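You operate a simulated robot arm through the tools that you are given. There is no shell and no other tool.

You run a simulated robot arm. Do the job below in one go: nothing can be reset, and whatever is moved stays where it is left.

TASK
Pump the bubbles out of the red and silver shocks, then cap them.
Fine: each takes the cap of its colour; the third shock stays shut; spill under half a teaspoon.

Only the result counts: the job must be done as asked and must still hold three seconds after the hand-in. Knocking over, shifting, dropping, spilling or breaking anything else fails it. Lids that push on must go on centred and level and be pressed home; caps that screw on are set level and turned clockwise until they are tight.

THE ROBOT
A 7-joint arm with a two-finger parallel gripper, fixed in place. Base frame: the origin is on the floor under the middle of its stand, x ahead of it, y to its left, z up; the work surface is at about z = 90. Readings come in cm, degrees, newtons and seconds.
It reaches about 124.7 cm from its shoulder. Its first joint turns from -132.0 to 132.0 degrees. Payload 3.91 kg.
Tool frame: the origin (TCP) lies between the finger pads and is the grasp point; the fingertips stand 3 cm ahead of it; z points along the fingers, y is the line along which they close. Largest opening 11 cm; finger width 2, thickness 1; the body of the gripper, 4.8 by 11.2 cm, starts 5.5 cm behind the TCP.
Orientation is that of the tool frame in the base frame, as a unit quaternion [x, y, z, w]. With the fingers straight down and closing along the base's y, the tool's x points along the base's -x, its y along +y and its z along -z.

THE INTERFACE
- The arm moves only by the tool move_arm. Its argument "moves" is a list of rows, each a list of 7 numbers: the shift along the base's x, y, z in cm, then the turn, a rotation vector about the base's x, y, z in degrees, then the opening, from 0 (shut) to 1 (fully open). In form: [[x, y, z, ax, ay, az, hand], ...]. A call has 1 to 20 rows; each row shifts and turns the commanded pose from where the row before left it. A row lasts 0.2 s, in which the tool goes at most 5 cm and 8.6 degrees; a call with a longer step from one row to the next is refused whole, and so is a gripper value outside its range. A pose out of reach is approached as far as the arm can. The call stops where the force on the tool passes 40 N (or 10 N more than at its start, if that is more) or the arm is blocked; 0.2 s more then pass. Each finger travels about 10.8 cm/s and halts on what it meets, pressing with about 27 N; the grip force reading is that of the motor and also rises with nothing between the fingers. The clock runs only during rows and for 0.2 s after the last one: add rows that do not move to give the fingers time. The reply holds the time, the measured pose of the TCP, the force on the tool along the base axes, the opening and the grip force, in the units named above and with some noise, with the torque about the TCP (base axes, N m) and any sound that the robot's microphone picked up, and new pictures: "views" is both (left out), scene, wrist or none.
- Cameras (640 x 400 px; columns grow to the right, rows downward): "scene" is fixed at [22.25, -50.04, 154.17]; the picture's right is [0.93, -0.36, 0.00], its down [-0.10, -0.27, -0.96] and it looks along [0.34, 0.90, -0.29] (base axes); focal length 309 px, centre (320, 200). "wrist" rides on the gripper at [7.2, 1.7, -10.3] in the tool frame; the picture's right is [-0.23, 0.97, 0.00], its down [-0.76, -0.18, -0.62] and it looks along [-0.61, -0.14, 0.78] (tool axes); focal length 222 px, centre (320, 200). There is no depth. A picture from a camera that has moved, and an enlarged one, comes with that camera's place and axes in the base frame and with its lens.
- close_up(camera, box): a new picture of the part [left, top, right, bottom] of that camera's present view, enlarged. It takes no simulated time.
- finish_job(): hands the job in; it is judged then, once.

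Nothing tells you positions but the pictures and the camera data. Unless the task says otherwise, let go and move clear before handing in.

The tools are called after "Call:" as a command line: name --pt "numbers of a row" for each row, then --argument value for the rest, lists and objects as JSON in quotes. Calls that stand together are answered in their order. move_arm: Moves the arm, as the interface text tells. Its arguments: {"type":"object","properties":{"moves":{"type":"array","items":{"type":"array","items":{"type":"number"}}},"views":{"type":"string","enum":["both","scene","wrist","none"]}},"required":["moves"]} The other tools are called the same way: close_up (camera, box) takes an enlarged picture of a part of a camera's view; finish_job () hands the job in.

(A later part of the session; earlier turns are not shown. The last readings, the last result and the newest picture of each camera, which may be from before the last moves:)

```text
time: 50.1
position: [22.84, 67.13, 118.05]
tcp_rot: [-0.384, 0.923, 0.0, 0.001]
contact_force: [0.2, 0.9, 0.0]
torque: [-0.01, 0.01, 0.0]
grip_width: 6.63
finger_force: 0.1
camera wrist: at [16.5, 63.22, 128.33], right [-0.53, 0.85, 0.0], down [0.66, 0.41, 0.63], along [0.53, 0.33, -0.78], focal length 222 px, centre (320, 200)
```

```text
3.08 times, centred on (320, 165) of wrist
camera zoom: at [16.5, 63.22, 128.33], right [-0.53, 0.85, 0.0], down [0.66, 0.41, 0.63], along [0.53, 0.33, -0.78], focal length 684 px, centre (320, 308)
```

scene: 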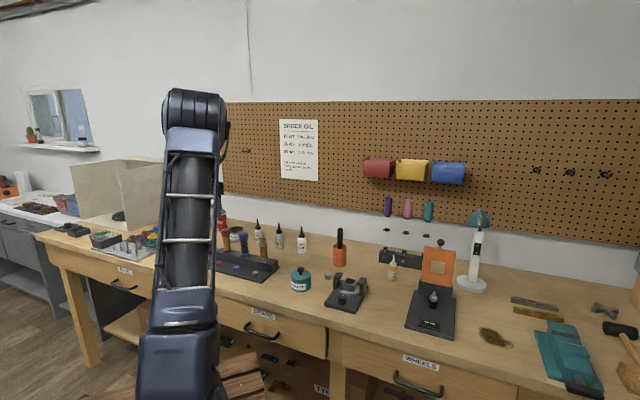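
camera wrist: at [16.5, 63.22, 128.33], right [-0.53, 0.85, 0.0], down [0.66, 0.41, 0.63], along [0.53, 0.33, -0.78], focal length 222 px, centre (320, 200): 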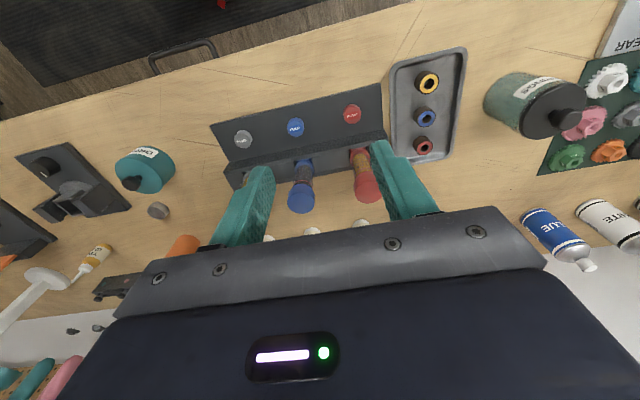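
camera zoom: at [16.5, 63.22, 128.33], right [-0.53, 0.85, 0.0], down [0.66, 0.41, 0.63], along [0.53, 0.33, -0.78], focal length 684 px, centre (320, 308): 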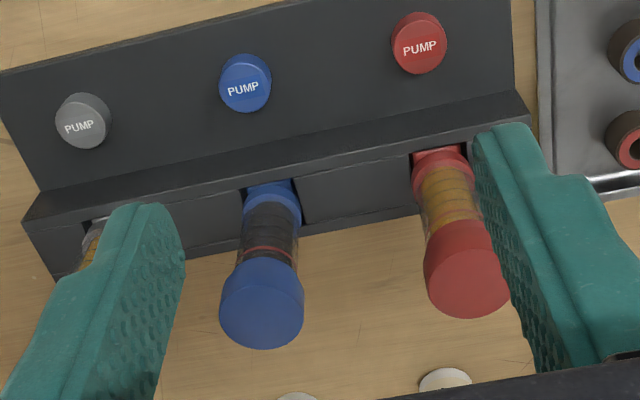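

The red cap sits level but about 2–3 mm higher than the seated blue one, so it still needs screwing down. I'll go back over it, pre-turn the tool anticlockwise for a long clockwise stroke, and check I can reach that angle.

Call:
move_arm --pt "1 4 0 0 0 8 0.6" --pt "2 4 -1 0 0 8 0.6" --pt "2 3 -2 0 0 8 0.6" --pt "0 0 0 0 0 8.5 0.6" --pt "0 0 0 0 0 8.5 0.6" --pt "0 0 0 0 0 8.5 0.6" --pt "0 0 0 0 0 8.5 0.6" --pt "0 0 0 0 0 8.5 0.6" --pt "0 0 0 0 0 8.5 0.6" --pt "0 0 0 0 0 0 0.6" --pt "0 0 0 0 0 0 0.6"

Call:
close_up --camera "wrist" --box '[240, 70, 400, 200]'

```text
time: 52.5
position: [28.03, 78.11, 115.13]
tcp_rot: [0.867, -0.498, 0.0, -0.001]
contact_force: [-0.7, -0.9, -0.2]
torque: [0.02, -0.03, 0.0]
grip_width: 6.57
finger_force: 0.0
camera wrist: at [30.17, 71.0, 125.32], right [-0.96, -0.29, 0.0], down [-0.23, 0.75, 0.63], along [-0.18, 0.6, -0.78], focal length 222 px, centre (320, 200)
```

scene: 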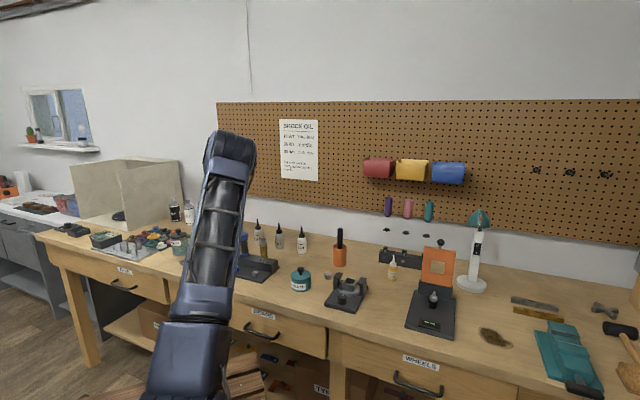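
wrist: 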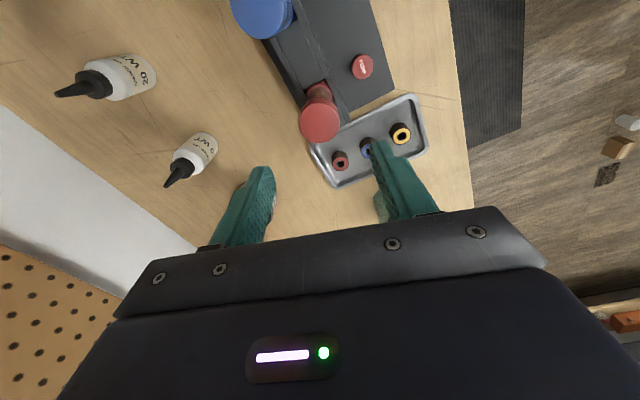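

```text
3.08 times, centred on (320, 135) of wrist
camera zoom: at [30.17, 71.0, 125.32], right [-0.96, -0.29, 0.0], down [-0.23, 0.75, 0.63], along [-0.18, 0.6, -0.78], focal length 684 px, centre (320, 400)
```

zoom: 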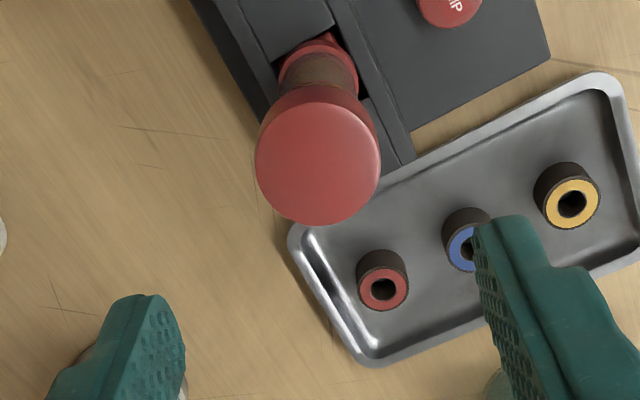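

The arm reaches a 120° yaw and the cap is centred under the tool. I'll descend around the cap and grip it.

Call:
move_arm --pt "0 0 -3 0 0 0 0.6" --pt "0 0 -3 0 0 0 0.6" --pt "0 0 -2 0 0 0 0.6" --pt "0 0 -1.1 0 0 0 0.6" --pt "0 0 0 0 0 0 0.6" --pt "0 0 0 0 0 0 0.4" --pt "0 0 0 0 0 0 0.2" --pt "0 0 0 0 0 0 0.2" --pt "0 0 0 0 0 0 0.2" --views "wrist"

Call:
close_up --camera "wrist" --box '[240, 90, 400, 220]'

```text
time: 54.5
position: [28.02, 78.16, 105.83]
tcp_rot: [0.867, -0.499, -0.001, 0.0]
contact_force: [1.0, 0.5, -0.7]
torque: [0.02, -0.02, 0.01]
grip_width: 3.74
finger_force: 26.7
camera wrist: at [30.16, 71.02, 116.18], right [-0.96, -0.29, 0.0], down [-0.23, 0.75, 0.62], along [-0.18, 0.6, -0.78], focal length 222 px, centre (320, 200)
```

wrist: 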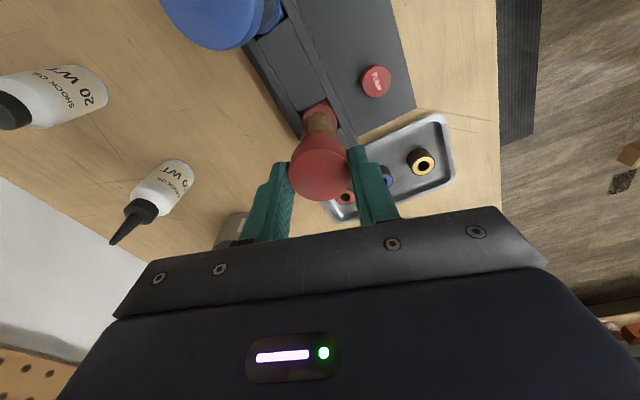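

```text
3.08 times, centred on (320, 155) of wrist
camera zoom: at [30.16, 71.02, 116.18], right [-0.96, -0.29, 0.0], down [-0.23, 0.75, 0.62], along [-0.18, 0.6, -0.78], focal length 684 px, centre (320, 338)
```

zoom: 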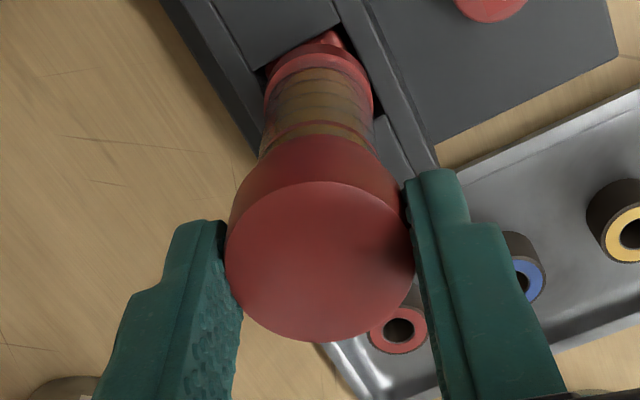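

The cap is gripped with no side load. I'll turn clockwise 24° as a test, feeding slightly downward.

Call:
move_arm --pt "0 0 -0.03 0 0 0 0.2" --pt "0 0 -0.02 0 0 -8 0.2" --pt "0 0 -0.02 0 0 -8 0.2" --pt "0 0 -0.02 0 0 -8 0.2" --pt "0 0 0 0 0 0 0.2" --views "none"

```text
time: 55.7
position: [27.83, 78.14, 105.85]
tcp_rot: [0.743, -0.67, 0.0, -0.001]
contact_force: [0.1, -0.4, 0.5]
torque: [-0.02, 0.06, -0.02]
grip_width: 3.73
finger_force: 26.8
```

There is little resistance, as expected for a free thread. I'll keep turning clockwise.

Call:
move_arm --pt "0 0 -0.02 0 0 -8 0.2" --pt "0 0 -0.02 0 0 -8 0.2" --pt "0 0 -0.02 0 0 -8 0.2" --pt "0 0 -0.02 0 0 -8 0.2" --pt "0 0 -0.02 0 0 -8 0.2" --pt "0 0 -0.02 0 0 -8 0.2" --pt "0 0 0 0 0 0 0.2" --views "wrist"

Call:
close_up --camera "wrist" --box '[240, 90, 400, 220]'

```text
time: 57.3
position: [27.88, 78.12, 105.69]
tcp_rot: [-0.407, 0.913, 0.001, 0.002]
contact_force: [1.0, 0.9, 6.6]
torque: [0.03, -0.05, -0.03]
grip_width: 3.75
finger_force: 26.3
camera wrist: at [21.85, 73.87, 116.02], right [-0.57, 0.82, 0.0], down [0.64, 0.45, 0.63], along [0.51, 0.36, -0.78], focal length 222 px, centre (320, 200)
```

wrist: 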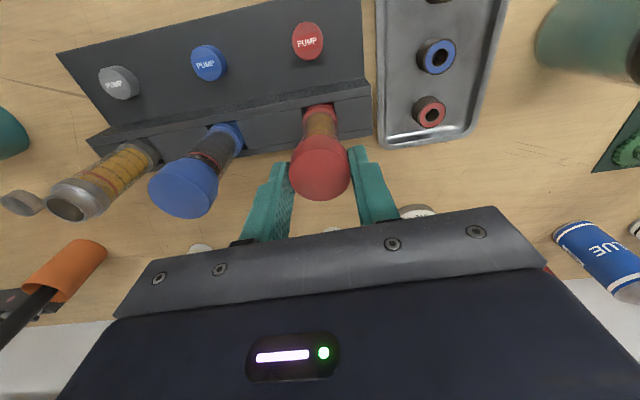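

```text
3.08 times, centred on (320, 155) of wrist
camera zoom: at [21.85, 73.87, 116.02], right [-0.57, 0.82, 0.0], down [0.64, 0.45, 0.63], along [0.51, 0.36, -0.78], focal length 684 px, centre (320, 338)
```

zoom: 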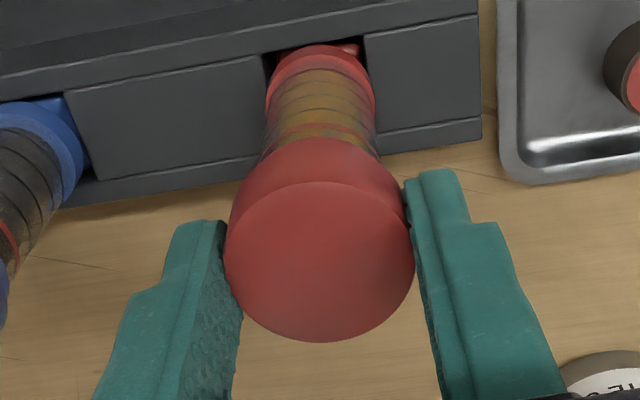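

Axial force is now 6.6 N. I'll keep turning without feeding down and see whether the cap pulls the tool down.

Call:
move_arm --pt "0 0 0 0 0 -8 0.2" --pt "0 0 0 0 0 -8 0.2" --pt "0 0 0 0 0 -8 0.2" --pt "0 0 0 0 0 -8 0.2" --pt "0 0 0 0 0 -8 0.2" --pt "0 0 0 0 0 -8 0.2" --pt "0 0 0 0 0 0 0.2" --views "none"

Call:
close_up --camera "scene" --box '[210, 222, 250, 250]'

```text
time: 58.9
position: [27.84, 78.09, 105.75]
tcp_rot: [0.0, 1.0, -0.001, 0.0]
contact_force: [0.8, 1.3, 1.3]
torque: [0.09, -0.13, 0.02]
grip_width: 3.73
finger_force: 27.0
```

```text
14.29 times, centred on (230, 236) of scene
camera zoom: at [22.25, -50.04, 154.17], right [0.93, -0.36, 0.0], down [-0.1, -0.27, -0.96], along [0.34, 0.9, -0.29], focal length 4414 px, centre (1606, -314)
```

zoom: 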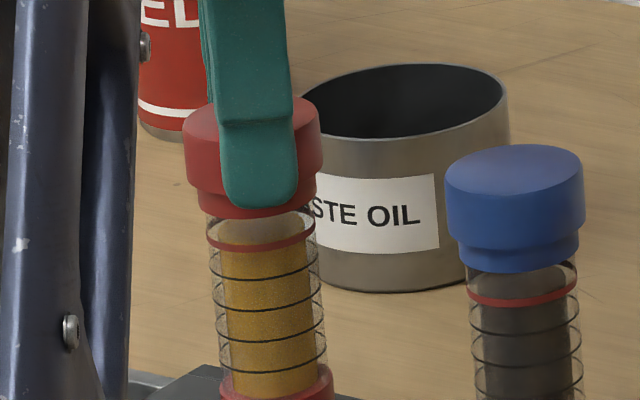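

The cap has dropped and now looks nearly level with the blue one. I'll keep turning until I feel torque.

Call:
move_arm --pt "0 0 0 0 0 -8 0.2" --pt "0 0 0 0 0 -8 0.2" --pt "0 0 0 0 0 -8 0.2" --pt "0 0 0 0 0 -8 0.2" --pt "0 0 0 0 0 0 0.2" --views "none"

Call:
close_up --camera "scene" --box '[210, 222, 250, 250]'

```text
time: 60.1
position: [28.0, 78.09, 105.69]
tcp_rot: [0.276, 0.961, -0.001, 0.001]
contact_force: [-0.2, 0.4, 0.9]
torque: [0.04, 0.0, 0.0]
grip_width: 3.74
finger_force: 26.8
```

```text
14.29 times, centred on (230, 236) of scene
camera zoom: at [22.25, -50.04, 154.17], right [0.93, -0.36, 0.0], down [-0.1, -0.27, -0.96], along [0.34, 0.9, -0.29], focal length 4414 px, centre (1606, -314)
```

zoom: 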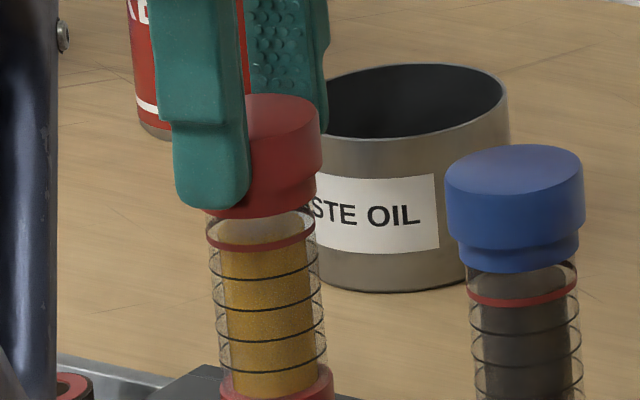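

The cap height now matches the blue cap, but I've felt no torque yet. I'll continue clockwise.

Call:
move_arm --pt "0 0 0 0 0 -8 0.2" --pt "0 0 0 0 0 -8 0.2" --pt "0 0 0 0 0 -8 0.2" --pt "0 0 0 0 0 -8 0.2" --pt "0 0 0 0 0 -8 0.2" --pt "0 0 0 0 0 0 0.2" --views "wrist"

Call:
close_up --camera "scene" --box '[210, 222, 250, 250]'

```text
time: 61.5
position: [27.91, 78.2, 105.6]
tcp_rot: [0.588, 0.809, -0.001, 0.001]
contact_force: [-0.7, -1.1, -0.4]
torque: [-0.06, 0.02, 0.3]
grip_width: 3.72
finger_force: 27.4
camera wrist: at [27.38, 85.54, 115.96], right [1.0, 0.09, 0.0], down [0.07, -0.78, 0.63], along [0.05, -0.62, -0.78], focal length 222 px, centre (320, 200)
```

wrist: 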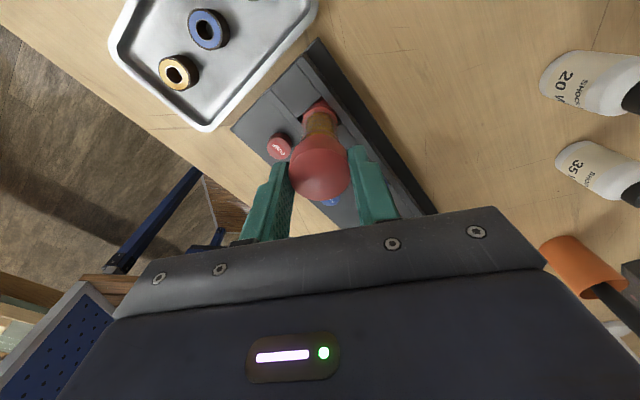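

```text
14.29 times, centred on (230, 236) of scene
camera zoom: at [22.25, -50.04, 154.17], right [0.93, -0.36, 0.0], down [-0.1, -0.27, -0.96], along [0.34, 0.9, -0.29], focal length 4414 px, centre (1606, -314)
```

zoom: 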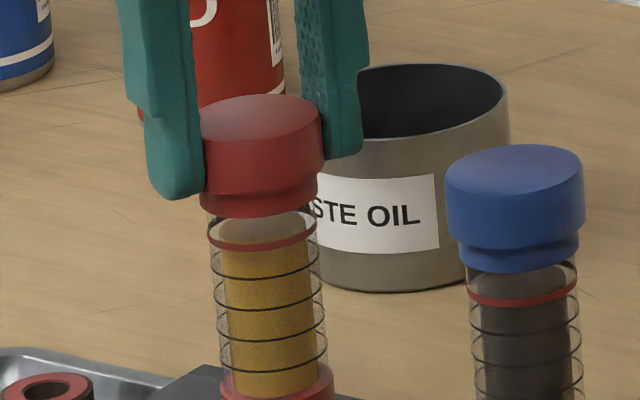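

I now feel 0.30 N·m of resistance and the gap under the cap is gone, so it's tight. I'll give one small extra nip to confirm.

Call:
move_arm --pt "0 0 0 0 0 -5 0.2" --pt "0 0 0 0 0 -5 0.2" --pt "0 0 0 0 0 0 0.2" --views "none"

```text
time: 62.3
position: [27.93, 78.14, 105.79]
tcp_rot: [0.656, 0.755, 0.0, 0.0]
contact_force: [0.9, 1.4, -0.5]
torque: [0.06, -0.05, 0.16]
grip_width: 3.67
finger_force: 26.8
```

The residual torque dropped, so the pads may have slipped. I'll regrip from a fresh angle and check that the cap really is tight.

Call:
move_arm --pt "0 0 0 0 0 0 0.45" --pt "0 0 0 0 0 0 0.6" --pt "0 0 0 0 0 0 0.6" --pt "0 0 0 0 0 8.5 0.6" --pt "0 0 0 0 0 8.5 0.6" --pt "0 0 0 0 0 8.5 0.6" --pt "0 0 0 0 0 8.5 0.6" --pt "0 0 0 0 0 8.5 0.6" --pt "0 0 0 0 0 8.5 0.6" --pt "0 0 0 0 0 8.5 0.6" --pt "0 0 0 0 0 8.5 0.6" --pt "0 0 0 0 0 8.5 0.6" --pt "0 0 0 0 0 8.5 0.6" --pt "0 0 0 0 0 8.5 0.6" --pt "0 0 0 0 0 8.5 0.6" --pt "0 0 0 0 0 8.5 0.6" --pt "0 0 0 0 0 8.5 0.6" --pt "0 0 0 0 0 8 0.6" --pt "0 0 0 0 0 0 0.6" --views "wrist"

Call:
close_up --camera "wrist" --box '[240, 90, 400, 220]'

Call:
close_up --camera "scene" --box '[210, 222, 250, 250]'

```text
time: 66.3
position: [27.9, 78.19, 105.74]
tcp_rot: [-0.384, 0.923, -0.001, 0.0]
contact_force: [0.4, 0.1, 1.0]
torque: [0.02, 0.03, 0.0]
grip_width: 6.61
finger_force: 0.0
camera wrist: at [21.63, 74.17, 115.99], right [-0.53, 0.85, 0.0], down [0.66, 0.41, 0.62], along [0.53, 0.33, -0.78], focal length 222 px, centre (320, 200)
```

wrist: 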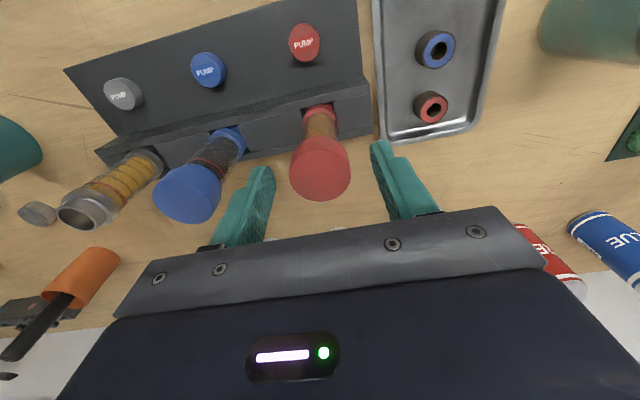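

```text
3.08 times, centred on (320, 155) of wrist
camera zoom: at [21.63, 74.17, 115.99], right [-0.53, 0.85, 0.0], down [0.66, 0.41, 0.62], along [0.53, 0.33, -0.78], focal length 684 px, centre (320, 338)
```

zoom: 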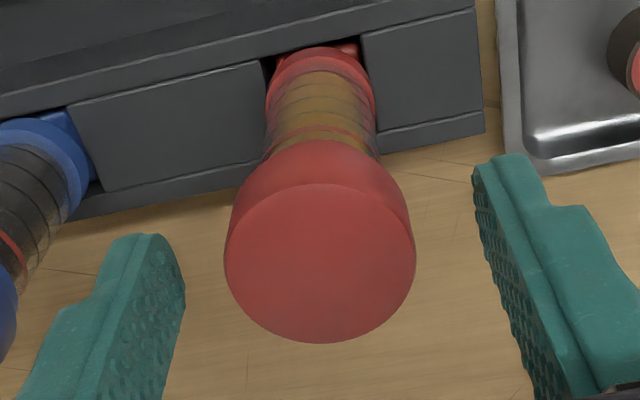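

```text
14.29 times, centred on (230, 236) of scene
camera zoom: at [22.25, -50.04, 154.17], right [0.93, -0.36, 0.0], down [-0.1, -0.27, -0.96], along [0.34, 0.9, -0.29], focal length 4414 px, centre (1606, -314)
```

zoom: 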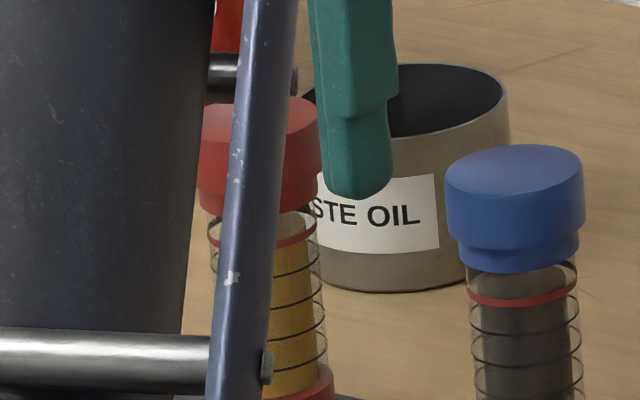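

The cap now sits right down on the flange. I'll regrip and turn a little more to check the torque.

Call:
move_arm --pt "0 0 0 0 0 0 0.4" --pt "0 0 0 0 0 0 0.2" --pt "0 0 0 0 0 0 0.2" --pt "0 0 0 0 0 0 0.2" --pt "0 0 0 0 0 -5 0.2" --pt "0 0 0 0 0 -5 0.2" --pt "0 0 0 0 0 -5 0.2" --views "none"

```text
time: 67.9
position: [28.07, 78.16, 105.84]
tcp_rot: [-0.261, 0.965, 0.0, 0.001]
contact_force: [1.4, -1.2, -1.3]
torque: [-0.02, 0.01, 0.66]
grip_width: 3.71
finger_force: 27.1
```

Torque rises to 0.66 N·m after only 15°, so the red cap is tight. I'll release, rise and inspect it.

Call:
move_arm --pt "0 0 0 0 0 4 0.2" --pt "0 0 0 0 0 0 0.45" --pt "0 0 0 0 0 0 0.6" --pt "0 0 0 0 0 0 0.6" --pt "0 0 2 0 0 0 0.6" --pt "0 0 3 0 0 0 0.6" --pt "0 0 4 0 0 0 0.6" --pt "3 -3 1 0 0 3 0.6" --pt "3.5 -3 0 0 0 8 0.6" --pt "3.5 -3 0 0 0 8 0.6" --pt "3.5 -3 0 0 0 8 0.6" --pt "3.5 -3 0 0 0 8 0.6" --pt "3.5 -3 0 0 0 8 0.6" --pt "3.5 -3 0 0 0 8 0.6" --pt "3.5 -3 0 0 0 7 0.6" --pt "0 0 0 0 0 0 0.6"

Call:
close_up --camera "scene" --box '[210, 222, 250, 250]'

Call:
close_up --camera "wrist" --box '[160, 70, 480, 270]'

```text
time: 71.3
position: [55.35, 53.97, 115.76]
tcp_rot: [0.721, -0.693, 0.0, -0.001]
contact_force: [-0.5, 0.7, -0.1]
torque: [-0.04, -0.02, 0.01]
grip_width: 6.6
finger_force: 0.0
camera wrist: at [53.98, 46.81, 126.03], right [-0.98, 0.19, 0.0], down [0.15, 0.77, 0.62], along [0.12, 0.61, -0.78], focal length 222 px, centre (320, 200)
```

scene: 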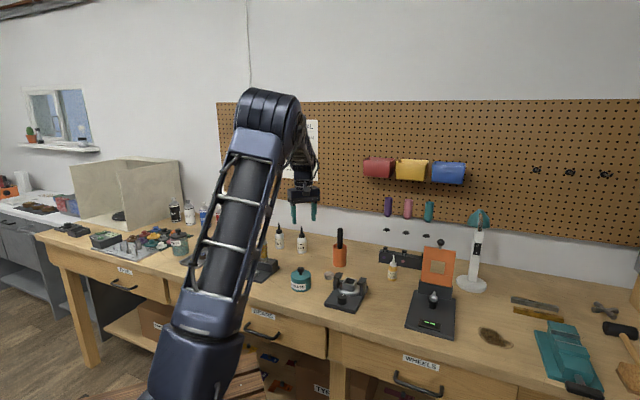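
wrist: 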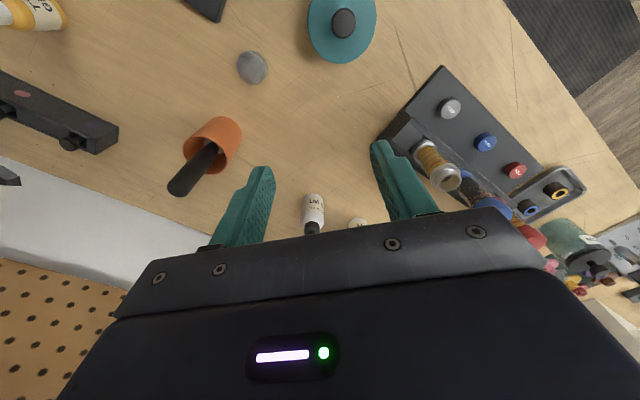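

```text
14.29 times, centred on (230, 236) of scene
camera zoom: at [22.25, -50.04, 154.17], right [0.93, -0.36, 0.0], down [-0.1, -0.27, -0.96], along [0.34, 0.9, -0.29], focal length 4414 px, centre (1606, -314)
```

zoom: 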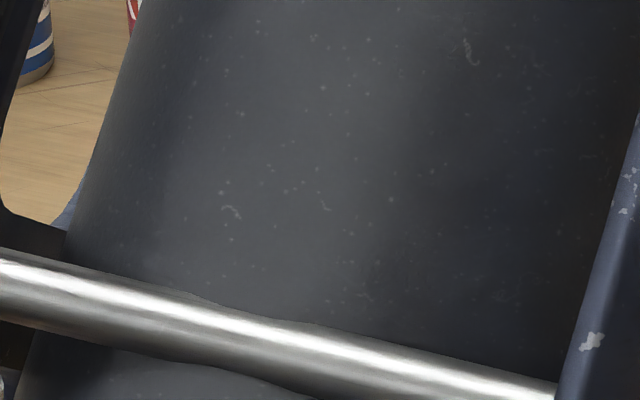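

```text
2.00 times, centred on (320, 170) of wrist
camera zoom: at [53.98, 46.81, 126.03], right [-0.98, 0.19, 0.0], down [0.15, 0.77, 0.62], along [0.12, 0.61, -0.78], focal length 444 px, centre (320, 260)
```

zoom: 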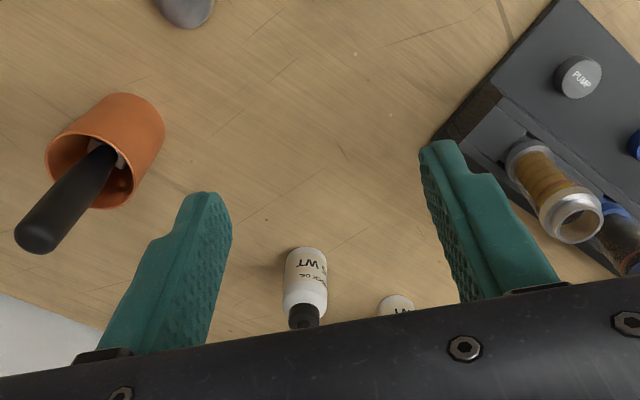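

The red cap is done. Next I'll hover over the silver cap near (63.9, 50.1), with the fingers closing along x to stay clear of the vise and the cup.

Call:
move_arm --pt "2.85 -1.29 -3.4 0 0 0 0.65" --pt "2.85 -1.29 -3.4 0 0 0 0.65" --pt "2.85 -1.29 -3.4 0 0 0 0.65" --pt "0 0 -3 0 0 0 0.65" --pt "0 0 0 0 0 0 0.65" --pt "0 0 0 0 0 0 0.65"

Call:
close_up --camera "wrist" --box '[240, 80, 400, 210]'

Call:
close_up --camera "scene" --box '[300, 220, 380, 320]'

Call:
close_up --camera "scene" --box '[210, 222, 250, 250]'

```text
time: 72.7
position: [63.85, 50.35, 102.45]
tcp_rot: [0.72, -0.694, 0.0, -0.002]
contact_force: [0.1, -0.4, 0.0]
torque: [-0.01, 0.02, 0.01]
grip_width: 7.15
finger_force: 0.1
camera wrist: at [62.53, 42.95, 112.74], right [-0.98, 0.19, 0.0], down [0.15, 0.77, 0.63], along [0.12, 0.61, -0.78], focal length 222 px, centre (320, 200)
```

scene: 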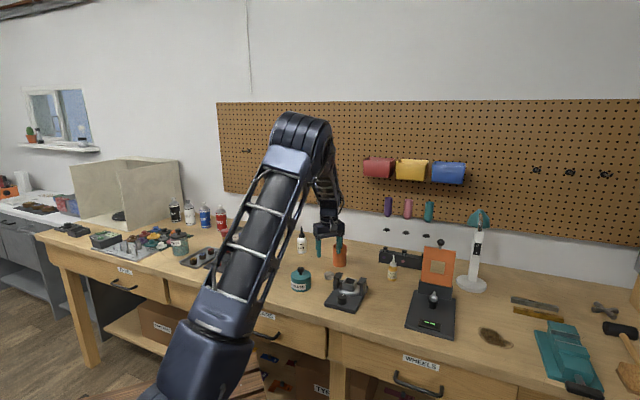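
wrist: 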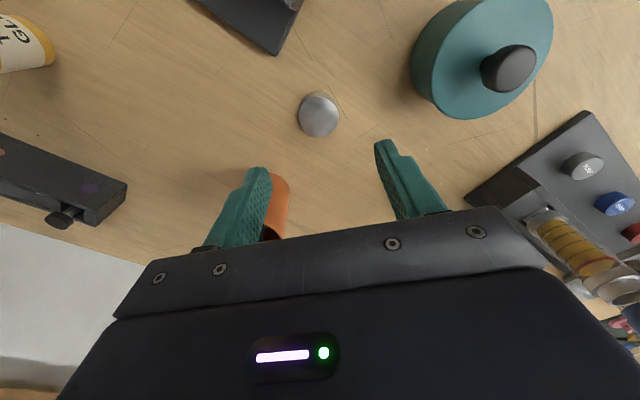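

```text
3.08 times, centred on (320, 145) of wrist
camera zoom: at [62.53, 42.95, 112.74], right [-0.98, 0.19, 0.0], down [0.15, 0.77, 0.63], along [0.12, 0.61, -0.78], focal length 684 px, centre (320, 369)
```

zoom: 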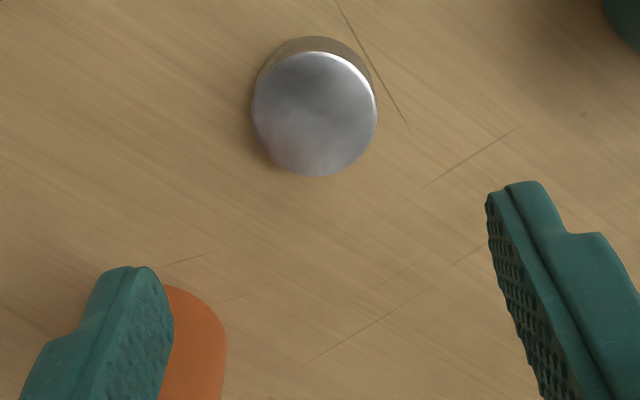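

```text
4.00 times, centred on (340, 270) of scene
camera zoom: at [22.25, -50.04, 154.17], right [0.93, -0.36, 0.0], down [-0.1, -0.27, -0.96], along [0.34, 0.9, -0.29], focal length 1236 px, centre (240, -80)
```

zoom: 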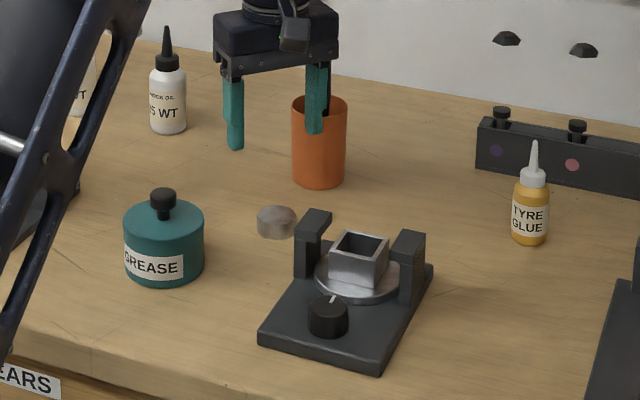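

```text
14.29 times, centred on (230, 236) of scene
camera zoom: at [22.25, -50.04, 154.17], right [0.93, -0.36, 0.0], down [-0.1, -0.27, -0.96], along [0.34, 0.9, -0.29], focal length 4414 px, centre (1606, -314)
```

zoom: 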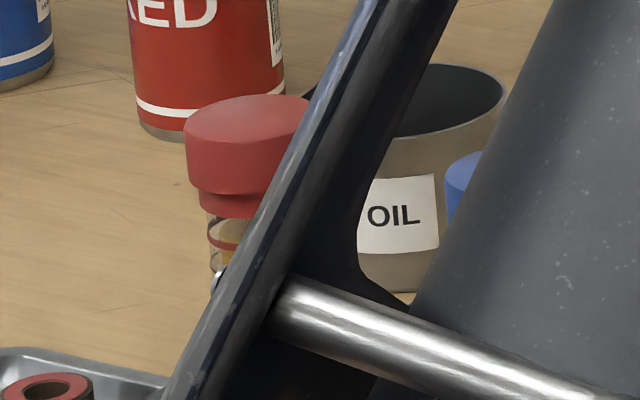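

The silver cap is at about (63.95, 49.9), well clear of the vise and cup. I'll lower the fingers around it.

Call:
move_arm --pt "0.1 -0.45 -2.5 0 0 0 0.65" --pt "0 0 -2.5 0 0 0 0.65" --pt "0 0 -2.3 0 0 0 0.65" --pt "0 0 -1.0 0 0 0 0.65" --pt "0 0 -0.55 0 0 0 0.65" --pt "0 0 0 0 0 0 0.65" --views "wrist"

Call:
close_up --camera "wrist" --box '[240, 100, 400, 230]'

Call:
close_up --camera "scene" --box '[300, 230, 380, 300]'

```text
time: 74.1
position: [64.11, 49.77, 93.62]
tcp_rot: [0.72, -0.694, -0.001, -0.001]
contact_force: [-0.3, 0.2, 1.0]
torque: [0.0, -0.02, 0.01]
grip_width: 7.12
finger_force: 0.1
camera wrist: at [62.71, 42.43, 103.93], right [-0.98, 0.19, 0.0], down [0.15, 0.77, 0.63], along [0.12, 0.61, -0.78], focal length 222 px, centre (320, 200)
```

wrist: 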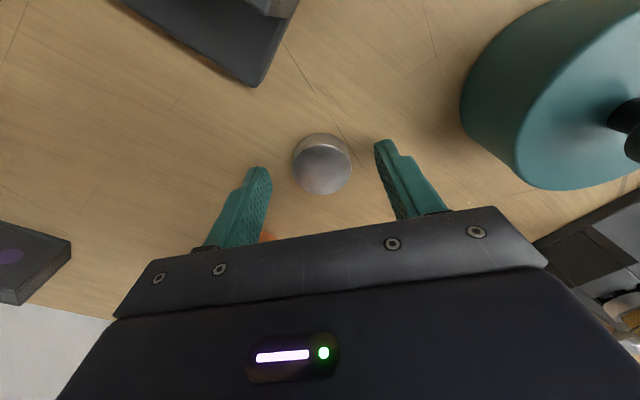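

```text
3.08 times, centred on (320, 165) of wrist
camera zoom: at [62.71, 42.43, 103.93], right [-0.98, 0.19, 0.0], down [0.15, 0.77, 0.63], along [0.12, 0.61, -0.78], focal length 684 px, centre (320, 308)
```

zoom: 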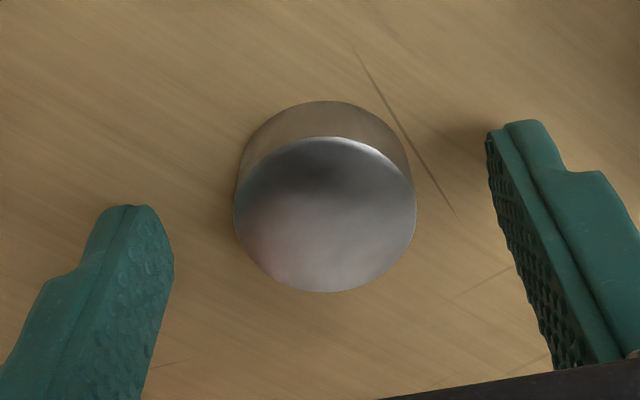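

```text
5.71 times, centred on (340, 265) of scene
camera zoom: at [22.25, -50.04, 154.17], right [0.93, -0.36, 0.0], down [-0.1, -0.27, -0.96], along [0.34, 0.9, -0.29], focal length 1766 px, centre (206, -171)
```

zoom: 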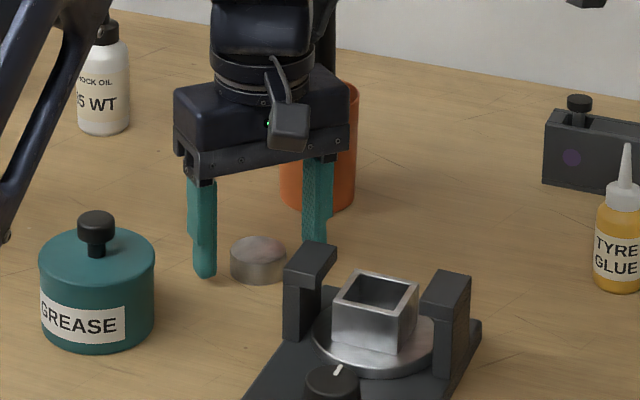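

The silver cap is centred between the fingers. I'll close the grip and lift it.

Call:
move_arm --pt "0 0 0 0 0 0 0.45" --pt "0 0 0 0 0 0 0.3" --pt "0 0 0 0 0 0 0.2" --pt "0 0 0 0 0 0 0.2" --pt "0 0 0 0 0 0 0.2" --views "wrist"

Call:
close_up --camera "wrist" --box '[240, 100, 400, 230]'

```text
time: 75.3
position: [64.18, 49.71, 93.73]
tcp_rot: [0.72, -0.694, 0.0, -0.001]
contact_force: [-0.2, -0.4, -0.2]
torque: [-0.02, 0.0, 0.03]
grip_width: 3.66
finger_force: 27.5
camera wrist: at [62.71, 42.43, 103.95], right [-0.98, 0.19, 0.0], down [0.15, 0.77, 0.63], along [0.12, 0.61, -0.78], focal length 222 px, centre (320, 200)
```

wrist: 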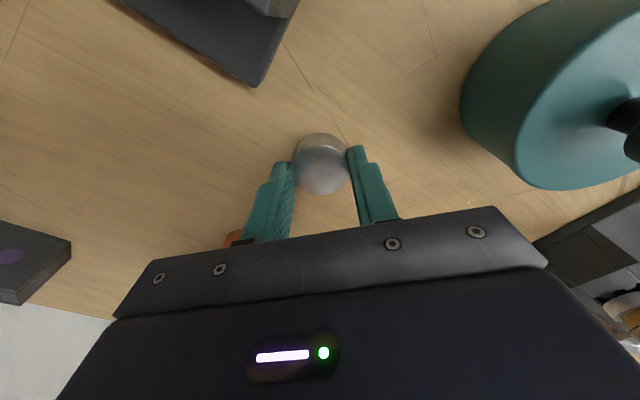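

```text
3.08 times, centred on (320, 165) of wrist
camera zoom: at [62.71, 42.43, 103.95], right [-0.98, 0.19, 0.0], down [0.15, 0.77, 0.63], along [0.12, 0.61, -0.78], focal length 684 px, centre (320, 308)
```

zoom: 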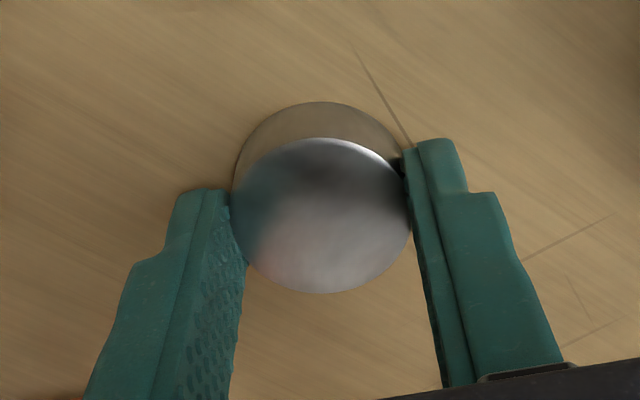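

The silver cap is gripped at 3.66 cm. I'll lift it and carry it over the silver shock.

Call:
move_arm --pt "0 0 1 0 0 0 0.2" --pt "0 0 3 0 0 0 0.2" --pt "0 0 4 0 0 0 0.2" --pt "0 0 4 0 0 0 0.2" --pt "0 0 4 0 0 0 0.2" --pt "0 0 2.5 0 0 0 0.2" --pt "-2.52 1.655 0 0 0 0 0.2" --pt "-2.52 1.655 0 0 0 0 0.2" --pt "-2.52 1.655 0 0 0 0 0.2" --pt "-2.52 1.655 0 0 0 0 0.2" --pt "-2.52 1.655 0 0 0 0 0.2" --pt "-2.52 1.655 0 0 0 0 0.2" --pt "-2.52 1.655 0 0 0 0 0.2" --pt "-2.52 1.655 0 0 0 0 0.2" --pt "-2.52 1.655 0 0 0 0 0.2" --pt "0 0 0 0 0 0 0.2" --pt "0 0 0 0 0 0 0.2"

Call:
close_up --camera "wrist" --box '[240, 80, 400, 210]'

Call:
close_up --camera "scene" --box '[210, 215, 290, 265]'

```text
time: 78.9
position: [41.25, 64.67, 112.13]
tcp_rot: [0.72, -0.694, 0.0, 0.0]
contact_force: [-0.1, -0.6, -0.2]
torque: [0.05, -0.01, 0.03]
grip_width: 3.64
finger_force: 26.6
camera wrist: at [39.97, 57.36, 122.44], right [-0.98, 0.19, 0.0], down [0.15, 0.77, 0.63], along [0.12, 0.61, -0.78], focal length 222 px, centre (320, 200)
```

scene: 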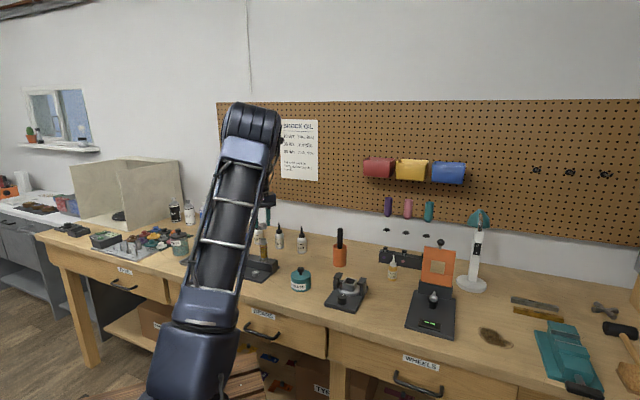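
wrist: 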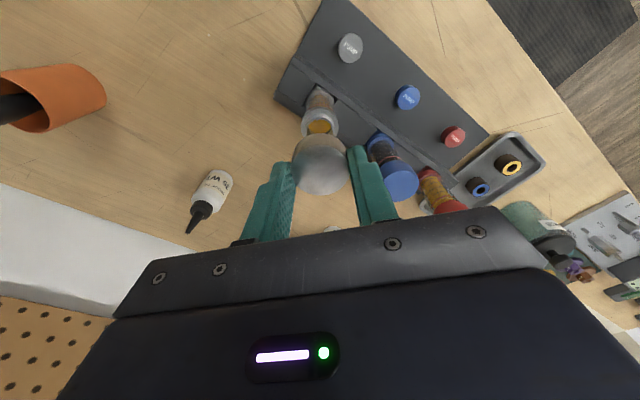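

```text
3.08 times, centred on (320, 145) of wrist
camera zoom: at [39.97, 57.36, 122.44], right [-0.98, 0.19, 0.0], down [0.15, 0.77, 0.63], along [0.12, 0.61, -0.78], focal length 684 px, centre (320, 369)
```

zoom: 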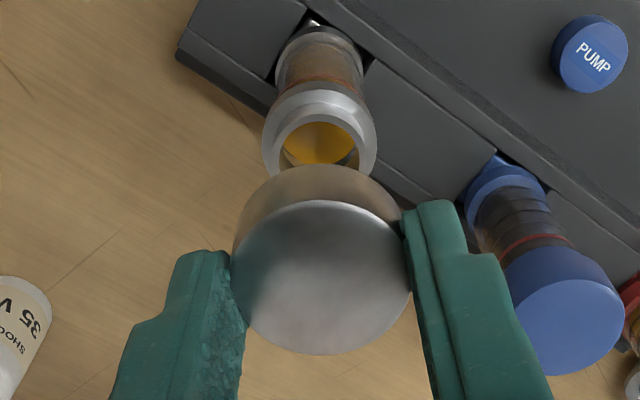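

```text
8.00 times, centred on (250, 240) of scene
camera zoom: at [22.25, -50.04, 154.17], right [0.93, -0.36, 0.0], down [-0.1, -0.27, -0.96], along [0.34, 0.9, -0.29], focal length 2472 px, centre (880, -120)
```

zoom: 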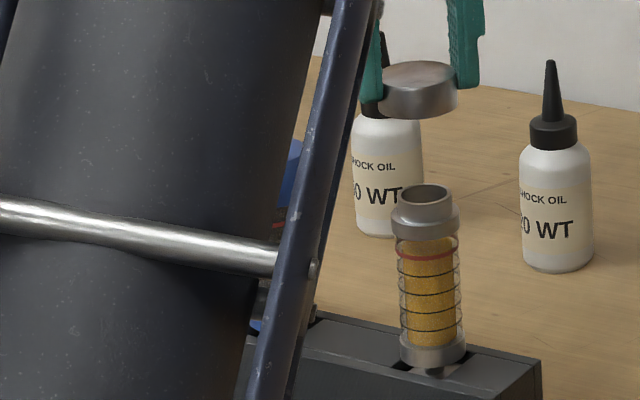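

The alignment along x looks good in both cameras. I'll lower to just above the neck and turn to 20° yaw to check alignment along y.

Call:
move_arm --pt "0 0 -1 0 0 -8 0.2" --pt "0 0 -1 0 0 -8 0.2" --pt "0 0 -1 0 0 -8 0.2" --pt "0 0 -0.8 0 0 -8 0.2" --pt "0 0 0 0 0 -8 0.2" --pt "0 0 0 0 0 -8 0.2" --pt "0 0 0 0 0 -8 0.2" --pt "0 0 0 0 0 -8 0.2" --pt "0 0 0 0 0 -8 0.2" --pt "0 0 0 0 0 0 0.2" --pt "0 0 0 0 0 0 0.2" --views "wrist"

Call:
close_up --camera "wrist" --box '[288, 95, 352, 135]'

Call:
close_up --camera "wrist" --box '[280, 100, 360, 200]'

Call:
close_up --camera "scene" --box '[250, 225, 280, 255]'

```text
time: 81.3
position: [41.33, 64.73, 108.24]
tcp_rot: [-0.174, 0.985, -0.001, 0.001]
contact_force: [-0.2, -0.3, -0.9]
torque: [-0.01, 0.0, 0.02]
grip_width: 3.63
finger_force: 27.0
camera wrist: at [34.04, 63.84, 118.63], right [-0.12, 0.99, 0.0], down [0.77, 0.09, 0.63], along [0.62, 0.08, -0.78], focal length 222 px, centre (320, 200)
```

wrist: 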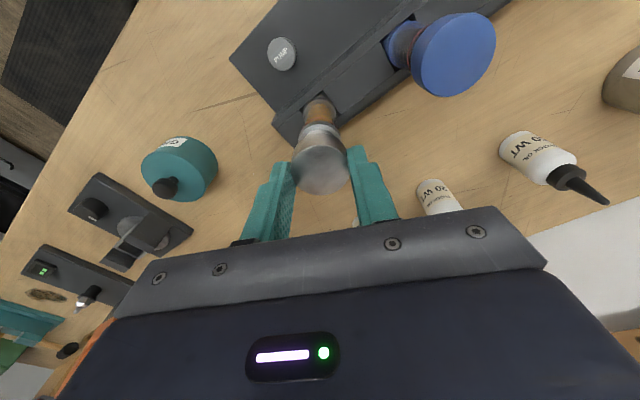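

```text
10.00 times, centred on (320, 115) of wrist
camera zoom: at [34.04, 63.84, 118.63], right [-0.12, 0.99, 0.0], down [0.77, 0.09, 0.63], along [0.62, 0.08, -0.78], focal length 2221 px, centre (320, 1050)
```

zoom: 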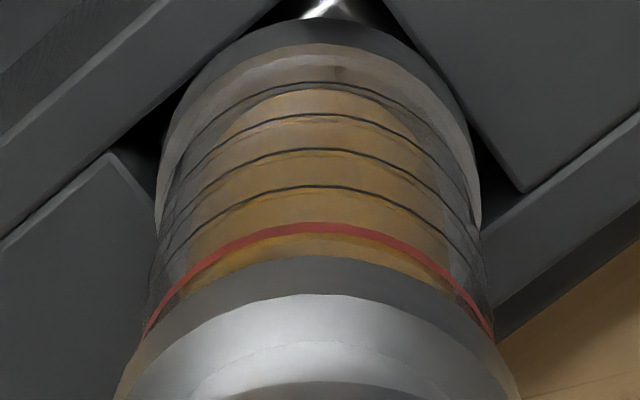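

```text
4.00 times, centred on (320, 150) of wrist
camera zoom: at [34.04, 63.84, 118.63], right [-0.12, 0.99, 0.0], down [0.77, 0.09, 0.63], along [0.62, 0.08, -0.78], focal length 888 px, centre (320, 400)
```

zoom: 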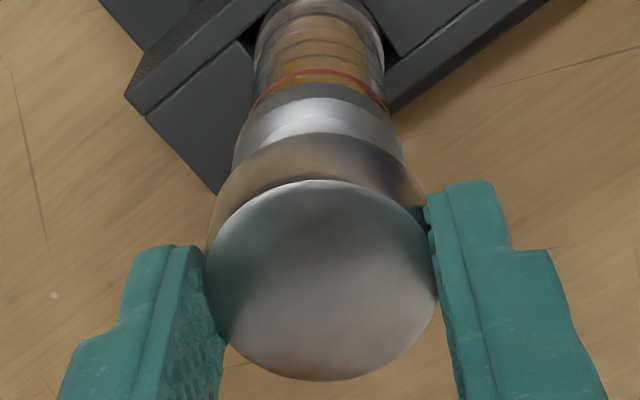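

```text
13.33 times, centred on (265, 240) of scene
camera zoom: at [22.25, -50.04, 154.17], right [0.93, -0.36, 0.0], down [-0.1, -0.27, -0.96], along [0.34, 0.9, -0.29], focal length 4120 px, centre (1053, -333)
```

zoom: 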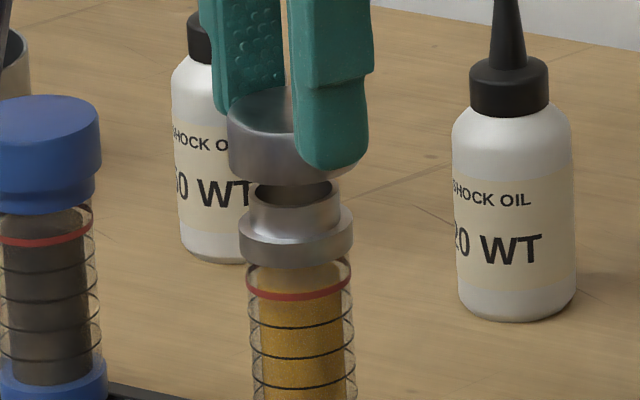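

Alignment is within about half a millimetre in all views. I'll turn to 120° yaw for a full clockwise stroke and start lowering.

Call:
move_arm --pt "0 -0.03 0 0 0 8.4 0.2" --pt "0 0 0 0 0 8.4 0.2" --pt "0 0 0 0 0 8.4 0.2" --pt "0 0 0 0 0 8.4 0.2" --pt "0 0 0 0 0 8.4 0.2" --pt "0 0 0 0 0 8.4 0.2" --pt "0 0 0 0 0 8.4 0.2" --pt "0 0 0 0 0 8.4 0.2" --pt "0 0 0 0 0 8.4 0.2" --pt "0 0 0 0 0 8.4 0.2" --pt "0 0 0 0 0 8.4 0.2" --pt "0 0 0 0 0 8.4 0.2" --pt "0 0 -0.4 0 0 0 0.2" --pt "0 0 -0.4 0 0 0 0.2" --pt "0 0 -0.3 0 0 0 0.2" --pt "0 0 0 0 0 0 0.2" --views "wrist"

Call:
close_up --camera "scene" --box '[250, 225, 280, 255]'

Call:
close_up --camera "wrist" --box '[280, 100, 360, 200]'

```text
time: 84.7
position: [41.38, 64.76, 107.09]
tcp_rot: [0.87, -0.493, 0.0, -0.001]
contact_force: [0.4, -0.6, 0.6]
torque: [0.0, 0.01, -0.02]
grip_width: 3.63
finger_force: 26.7
camera wrist: at [43.74, 57.59, 117.52], right [-0.95, -0.31, 0.0], down [-0.24, 0.74, 0.63], along [-0.19, 0.6, -0.78], focal length 222 px, centre (320, 200)
```

wrist: 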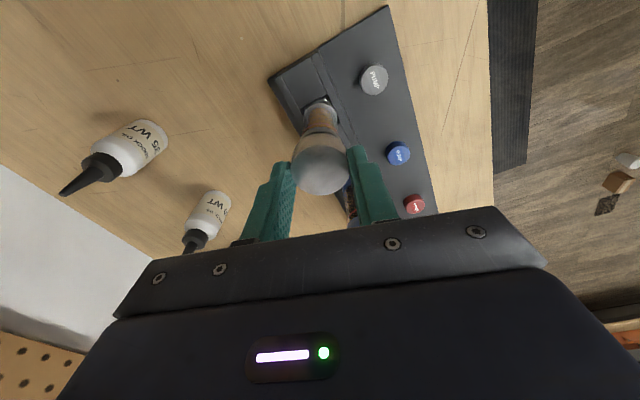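

```text
13.33 times, centred on (265, 240) of scene
camera zoom: at [22.25, -50.04, 154.17], right [0.93, -0.36, 0.0], down [-0.1, -0.27, -0.96], along [0.34, 0.9, -0.29], focal length 4120 px, centre (1053, -333)
```

zoom: 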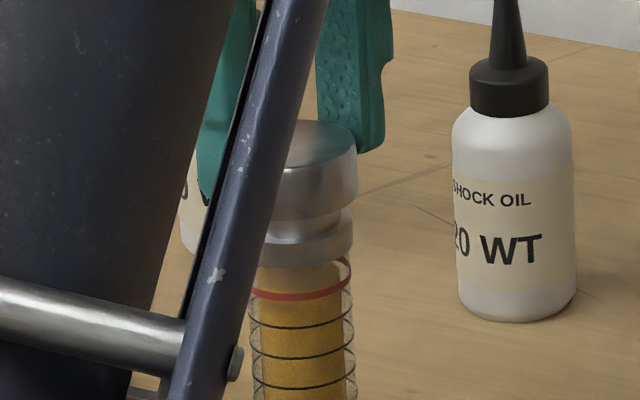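

```text
4.00 times, centred on (320, 150) of wrist
camera zoom: at [43.74, 57.59, 117.52], right [-0.95, -0.31, 0.0], down [-0.24, 0.74, 0.63], along [-0.19, 0.6, -0.78], focal length 888 px, centre (320, 400)
```

zoom: 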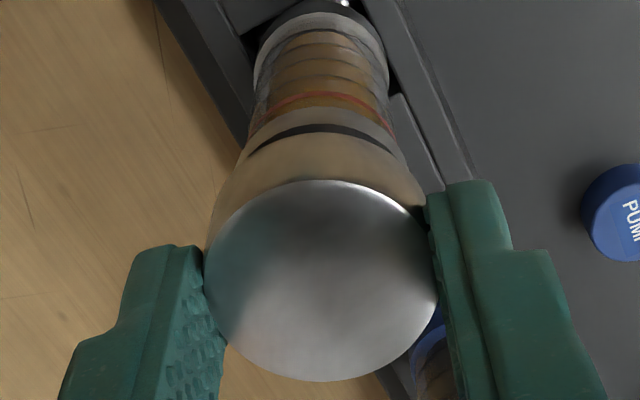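

The cap is at the neck with no contact force yet. I'll lower it until I feel light contact.

Call:
move_arm --pt "0 0 -0.2 0 0 0 0.2" --pt "0 0 -0.2 0 0 0 0.2" --pt "0 0 0 0 0 0 0.2" --views "none"

```text
time: 85.5
position: [41.41, 64.76, 106.82]
tcp_rot: [0.87, -0.493, -0.001, 0.0]
contact_force: [-0.1, -0.7, -0.7]
torque: [0.03, 0.0, -0.01]
grip_width: 3.62
finger_force: 27.5
```

Call:
move_arm --pt "0 0 -0.15 0 0 0 0.2" --pt "0 0 -0.1 0 0 0 0.2" --pt "0 0 0 0 0 0 0.2" --views "none"

Call:
close_up --camera "scene" --box '[250, 225, 280, 255]'

```text
time: 86.3
position: [41.43, 64.76, 106.74]
tcp_rot: [0.87, -0.493, 0.0, -0.001]
contact_force: [0.1, -0.9, 2.6]
torque: [-0.02, -0.03, 0.02]
grip_width: 3.62
finger_force: 27.2
```

```text
13.33 times, centred on (265, 240) of scene
camera zoom: at [22.25, -50.04, 154.17], right [0.93, -0.36, 0.0], down [-0.1, -0.27, -0.96], along [0.34, 0.9, -0.29], focal length 4120 px, centre (1053, -333)
```

zoom: 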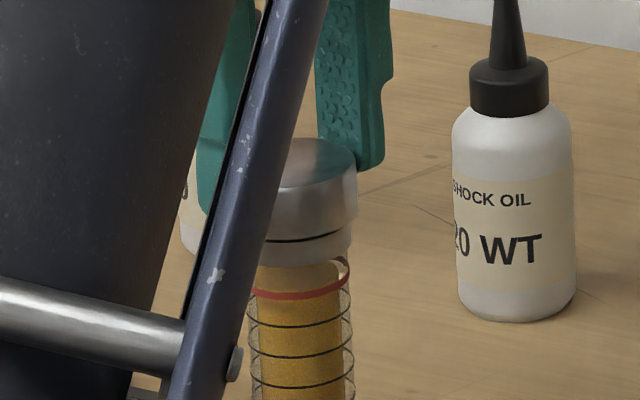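

Light contact with a thin gap above the flange, the same state red was in before screwing. I'll start turning clockwise with a slight downward feed.

Call:
move_arm --pt "0 0 -0.05 0 0 0 0.2" --pt "0 0 -0.02 0 0 -8 0.2" --pt "0 0 -0.02 0 0 -8 0.2" --pt "0 0 -0.02 0 0 -8 0.2" --pt "0 0 -0.02 0 0 -8 0.2" --pt "0 0 -0.02 0 0 -8 0.2" --pt "0 0 -0.02 0 0 -8 0.2" --pt "0 0 0 0 0 0 0.2" --views "none"

```text
time: 88.1
position: [41.39, 64.7, 106.49]
tcp_rot: [-0.593, 0.805, 0.001, 0.002]
contact_force: [-0.5, -0.4, 16.6]
torque: [0.03, 0.02, 0.0]
grip_width: 3.65
finger_force: 27.3
```

Axial force rose to 16.6 N, so I'll stop feeding down and just turn.

Call:
move_arm --pt "0 0 0 0 0 -8 0.2" --pt "0 0 0 0 0 -8 0.2" --pt "0 0 0 0 0 -8 0.2" --pt "0 0 0 0 0 -8 0.2" --pt "0 0 0 0 0 -8 0.2" --pt "0 0 0 0 0 -8 0.2" --pt "0 0 0 0 0 0 0.2" --views "none"

Call:
close_up --camera "scene" --box '[250, 225, 280, 255]'

```text
time: 89.7
position: [41.39, 64.73, 106.4]
tcp_rot: [-0.214, 0.977, -0.001, 0.001]
contact_force: [-1.1, 0.8, 12.9]
torque: [0.04, 0.06, -0.01]
grip_width: 3.63
finger_force: 27.1
```

```text
13.33 times, centred on (265, 240) of scene
camera zoom: at [22.25, -50.04, 154.17], right [0.93, -0.36, 0.0], down [-0.1, -0.27, -0.96], along [0.34, 0.9, -0.29], focal length 4120 px, centre (1053, -333)
```

zoom: 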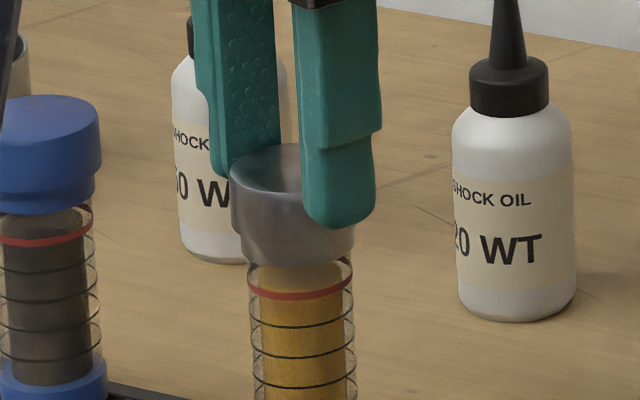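

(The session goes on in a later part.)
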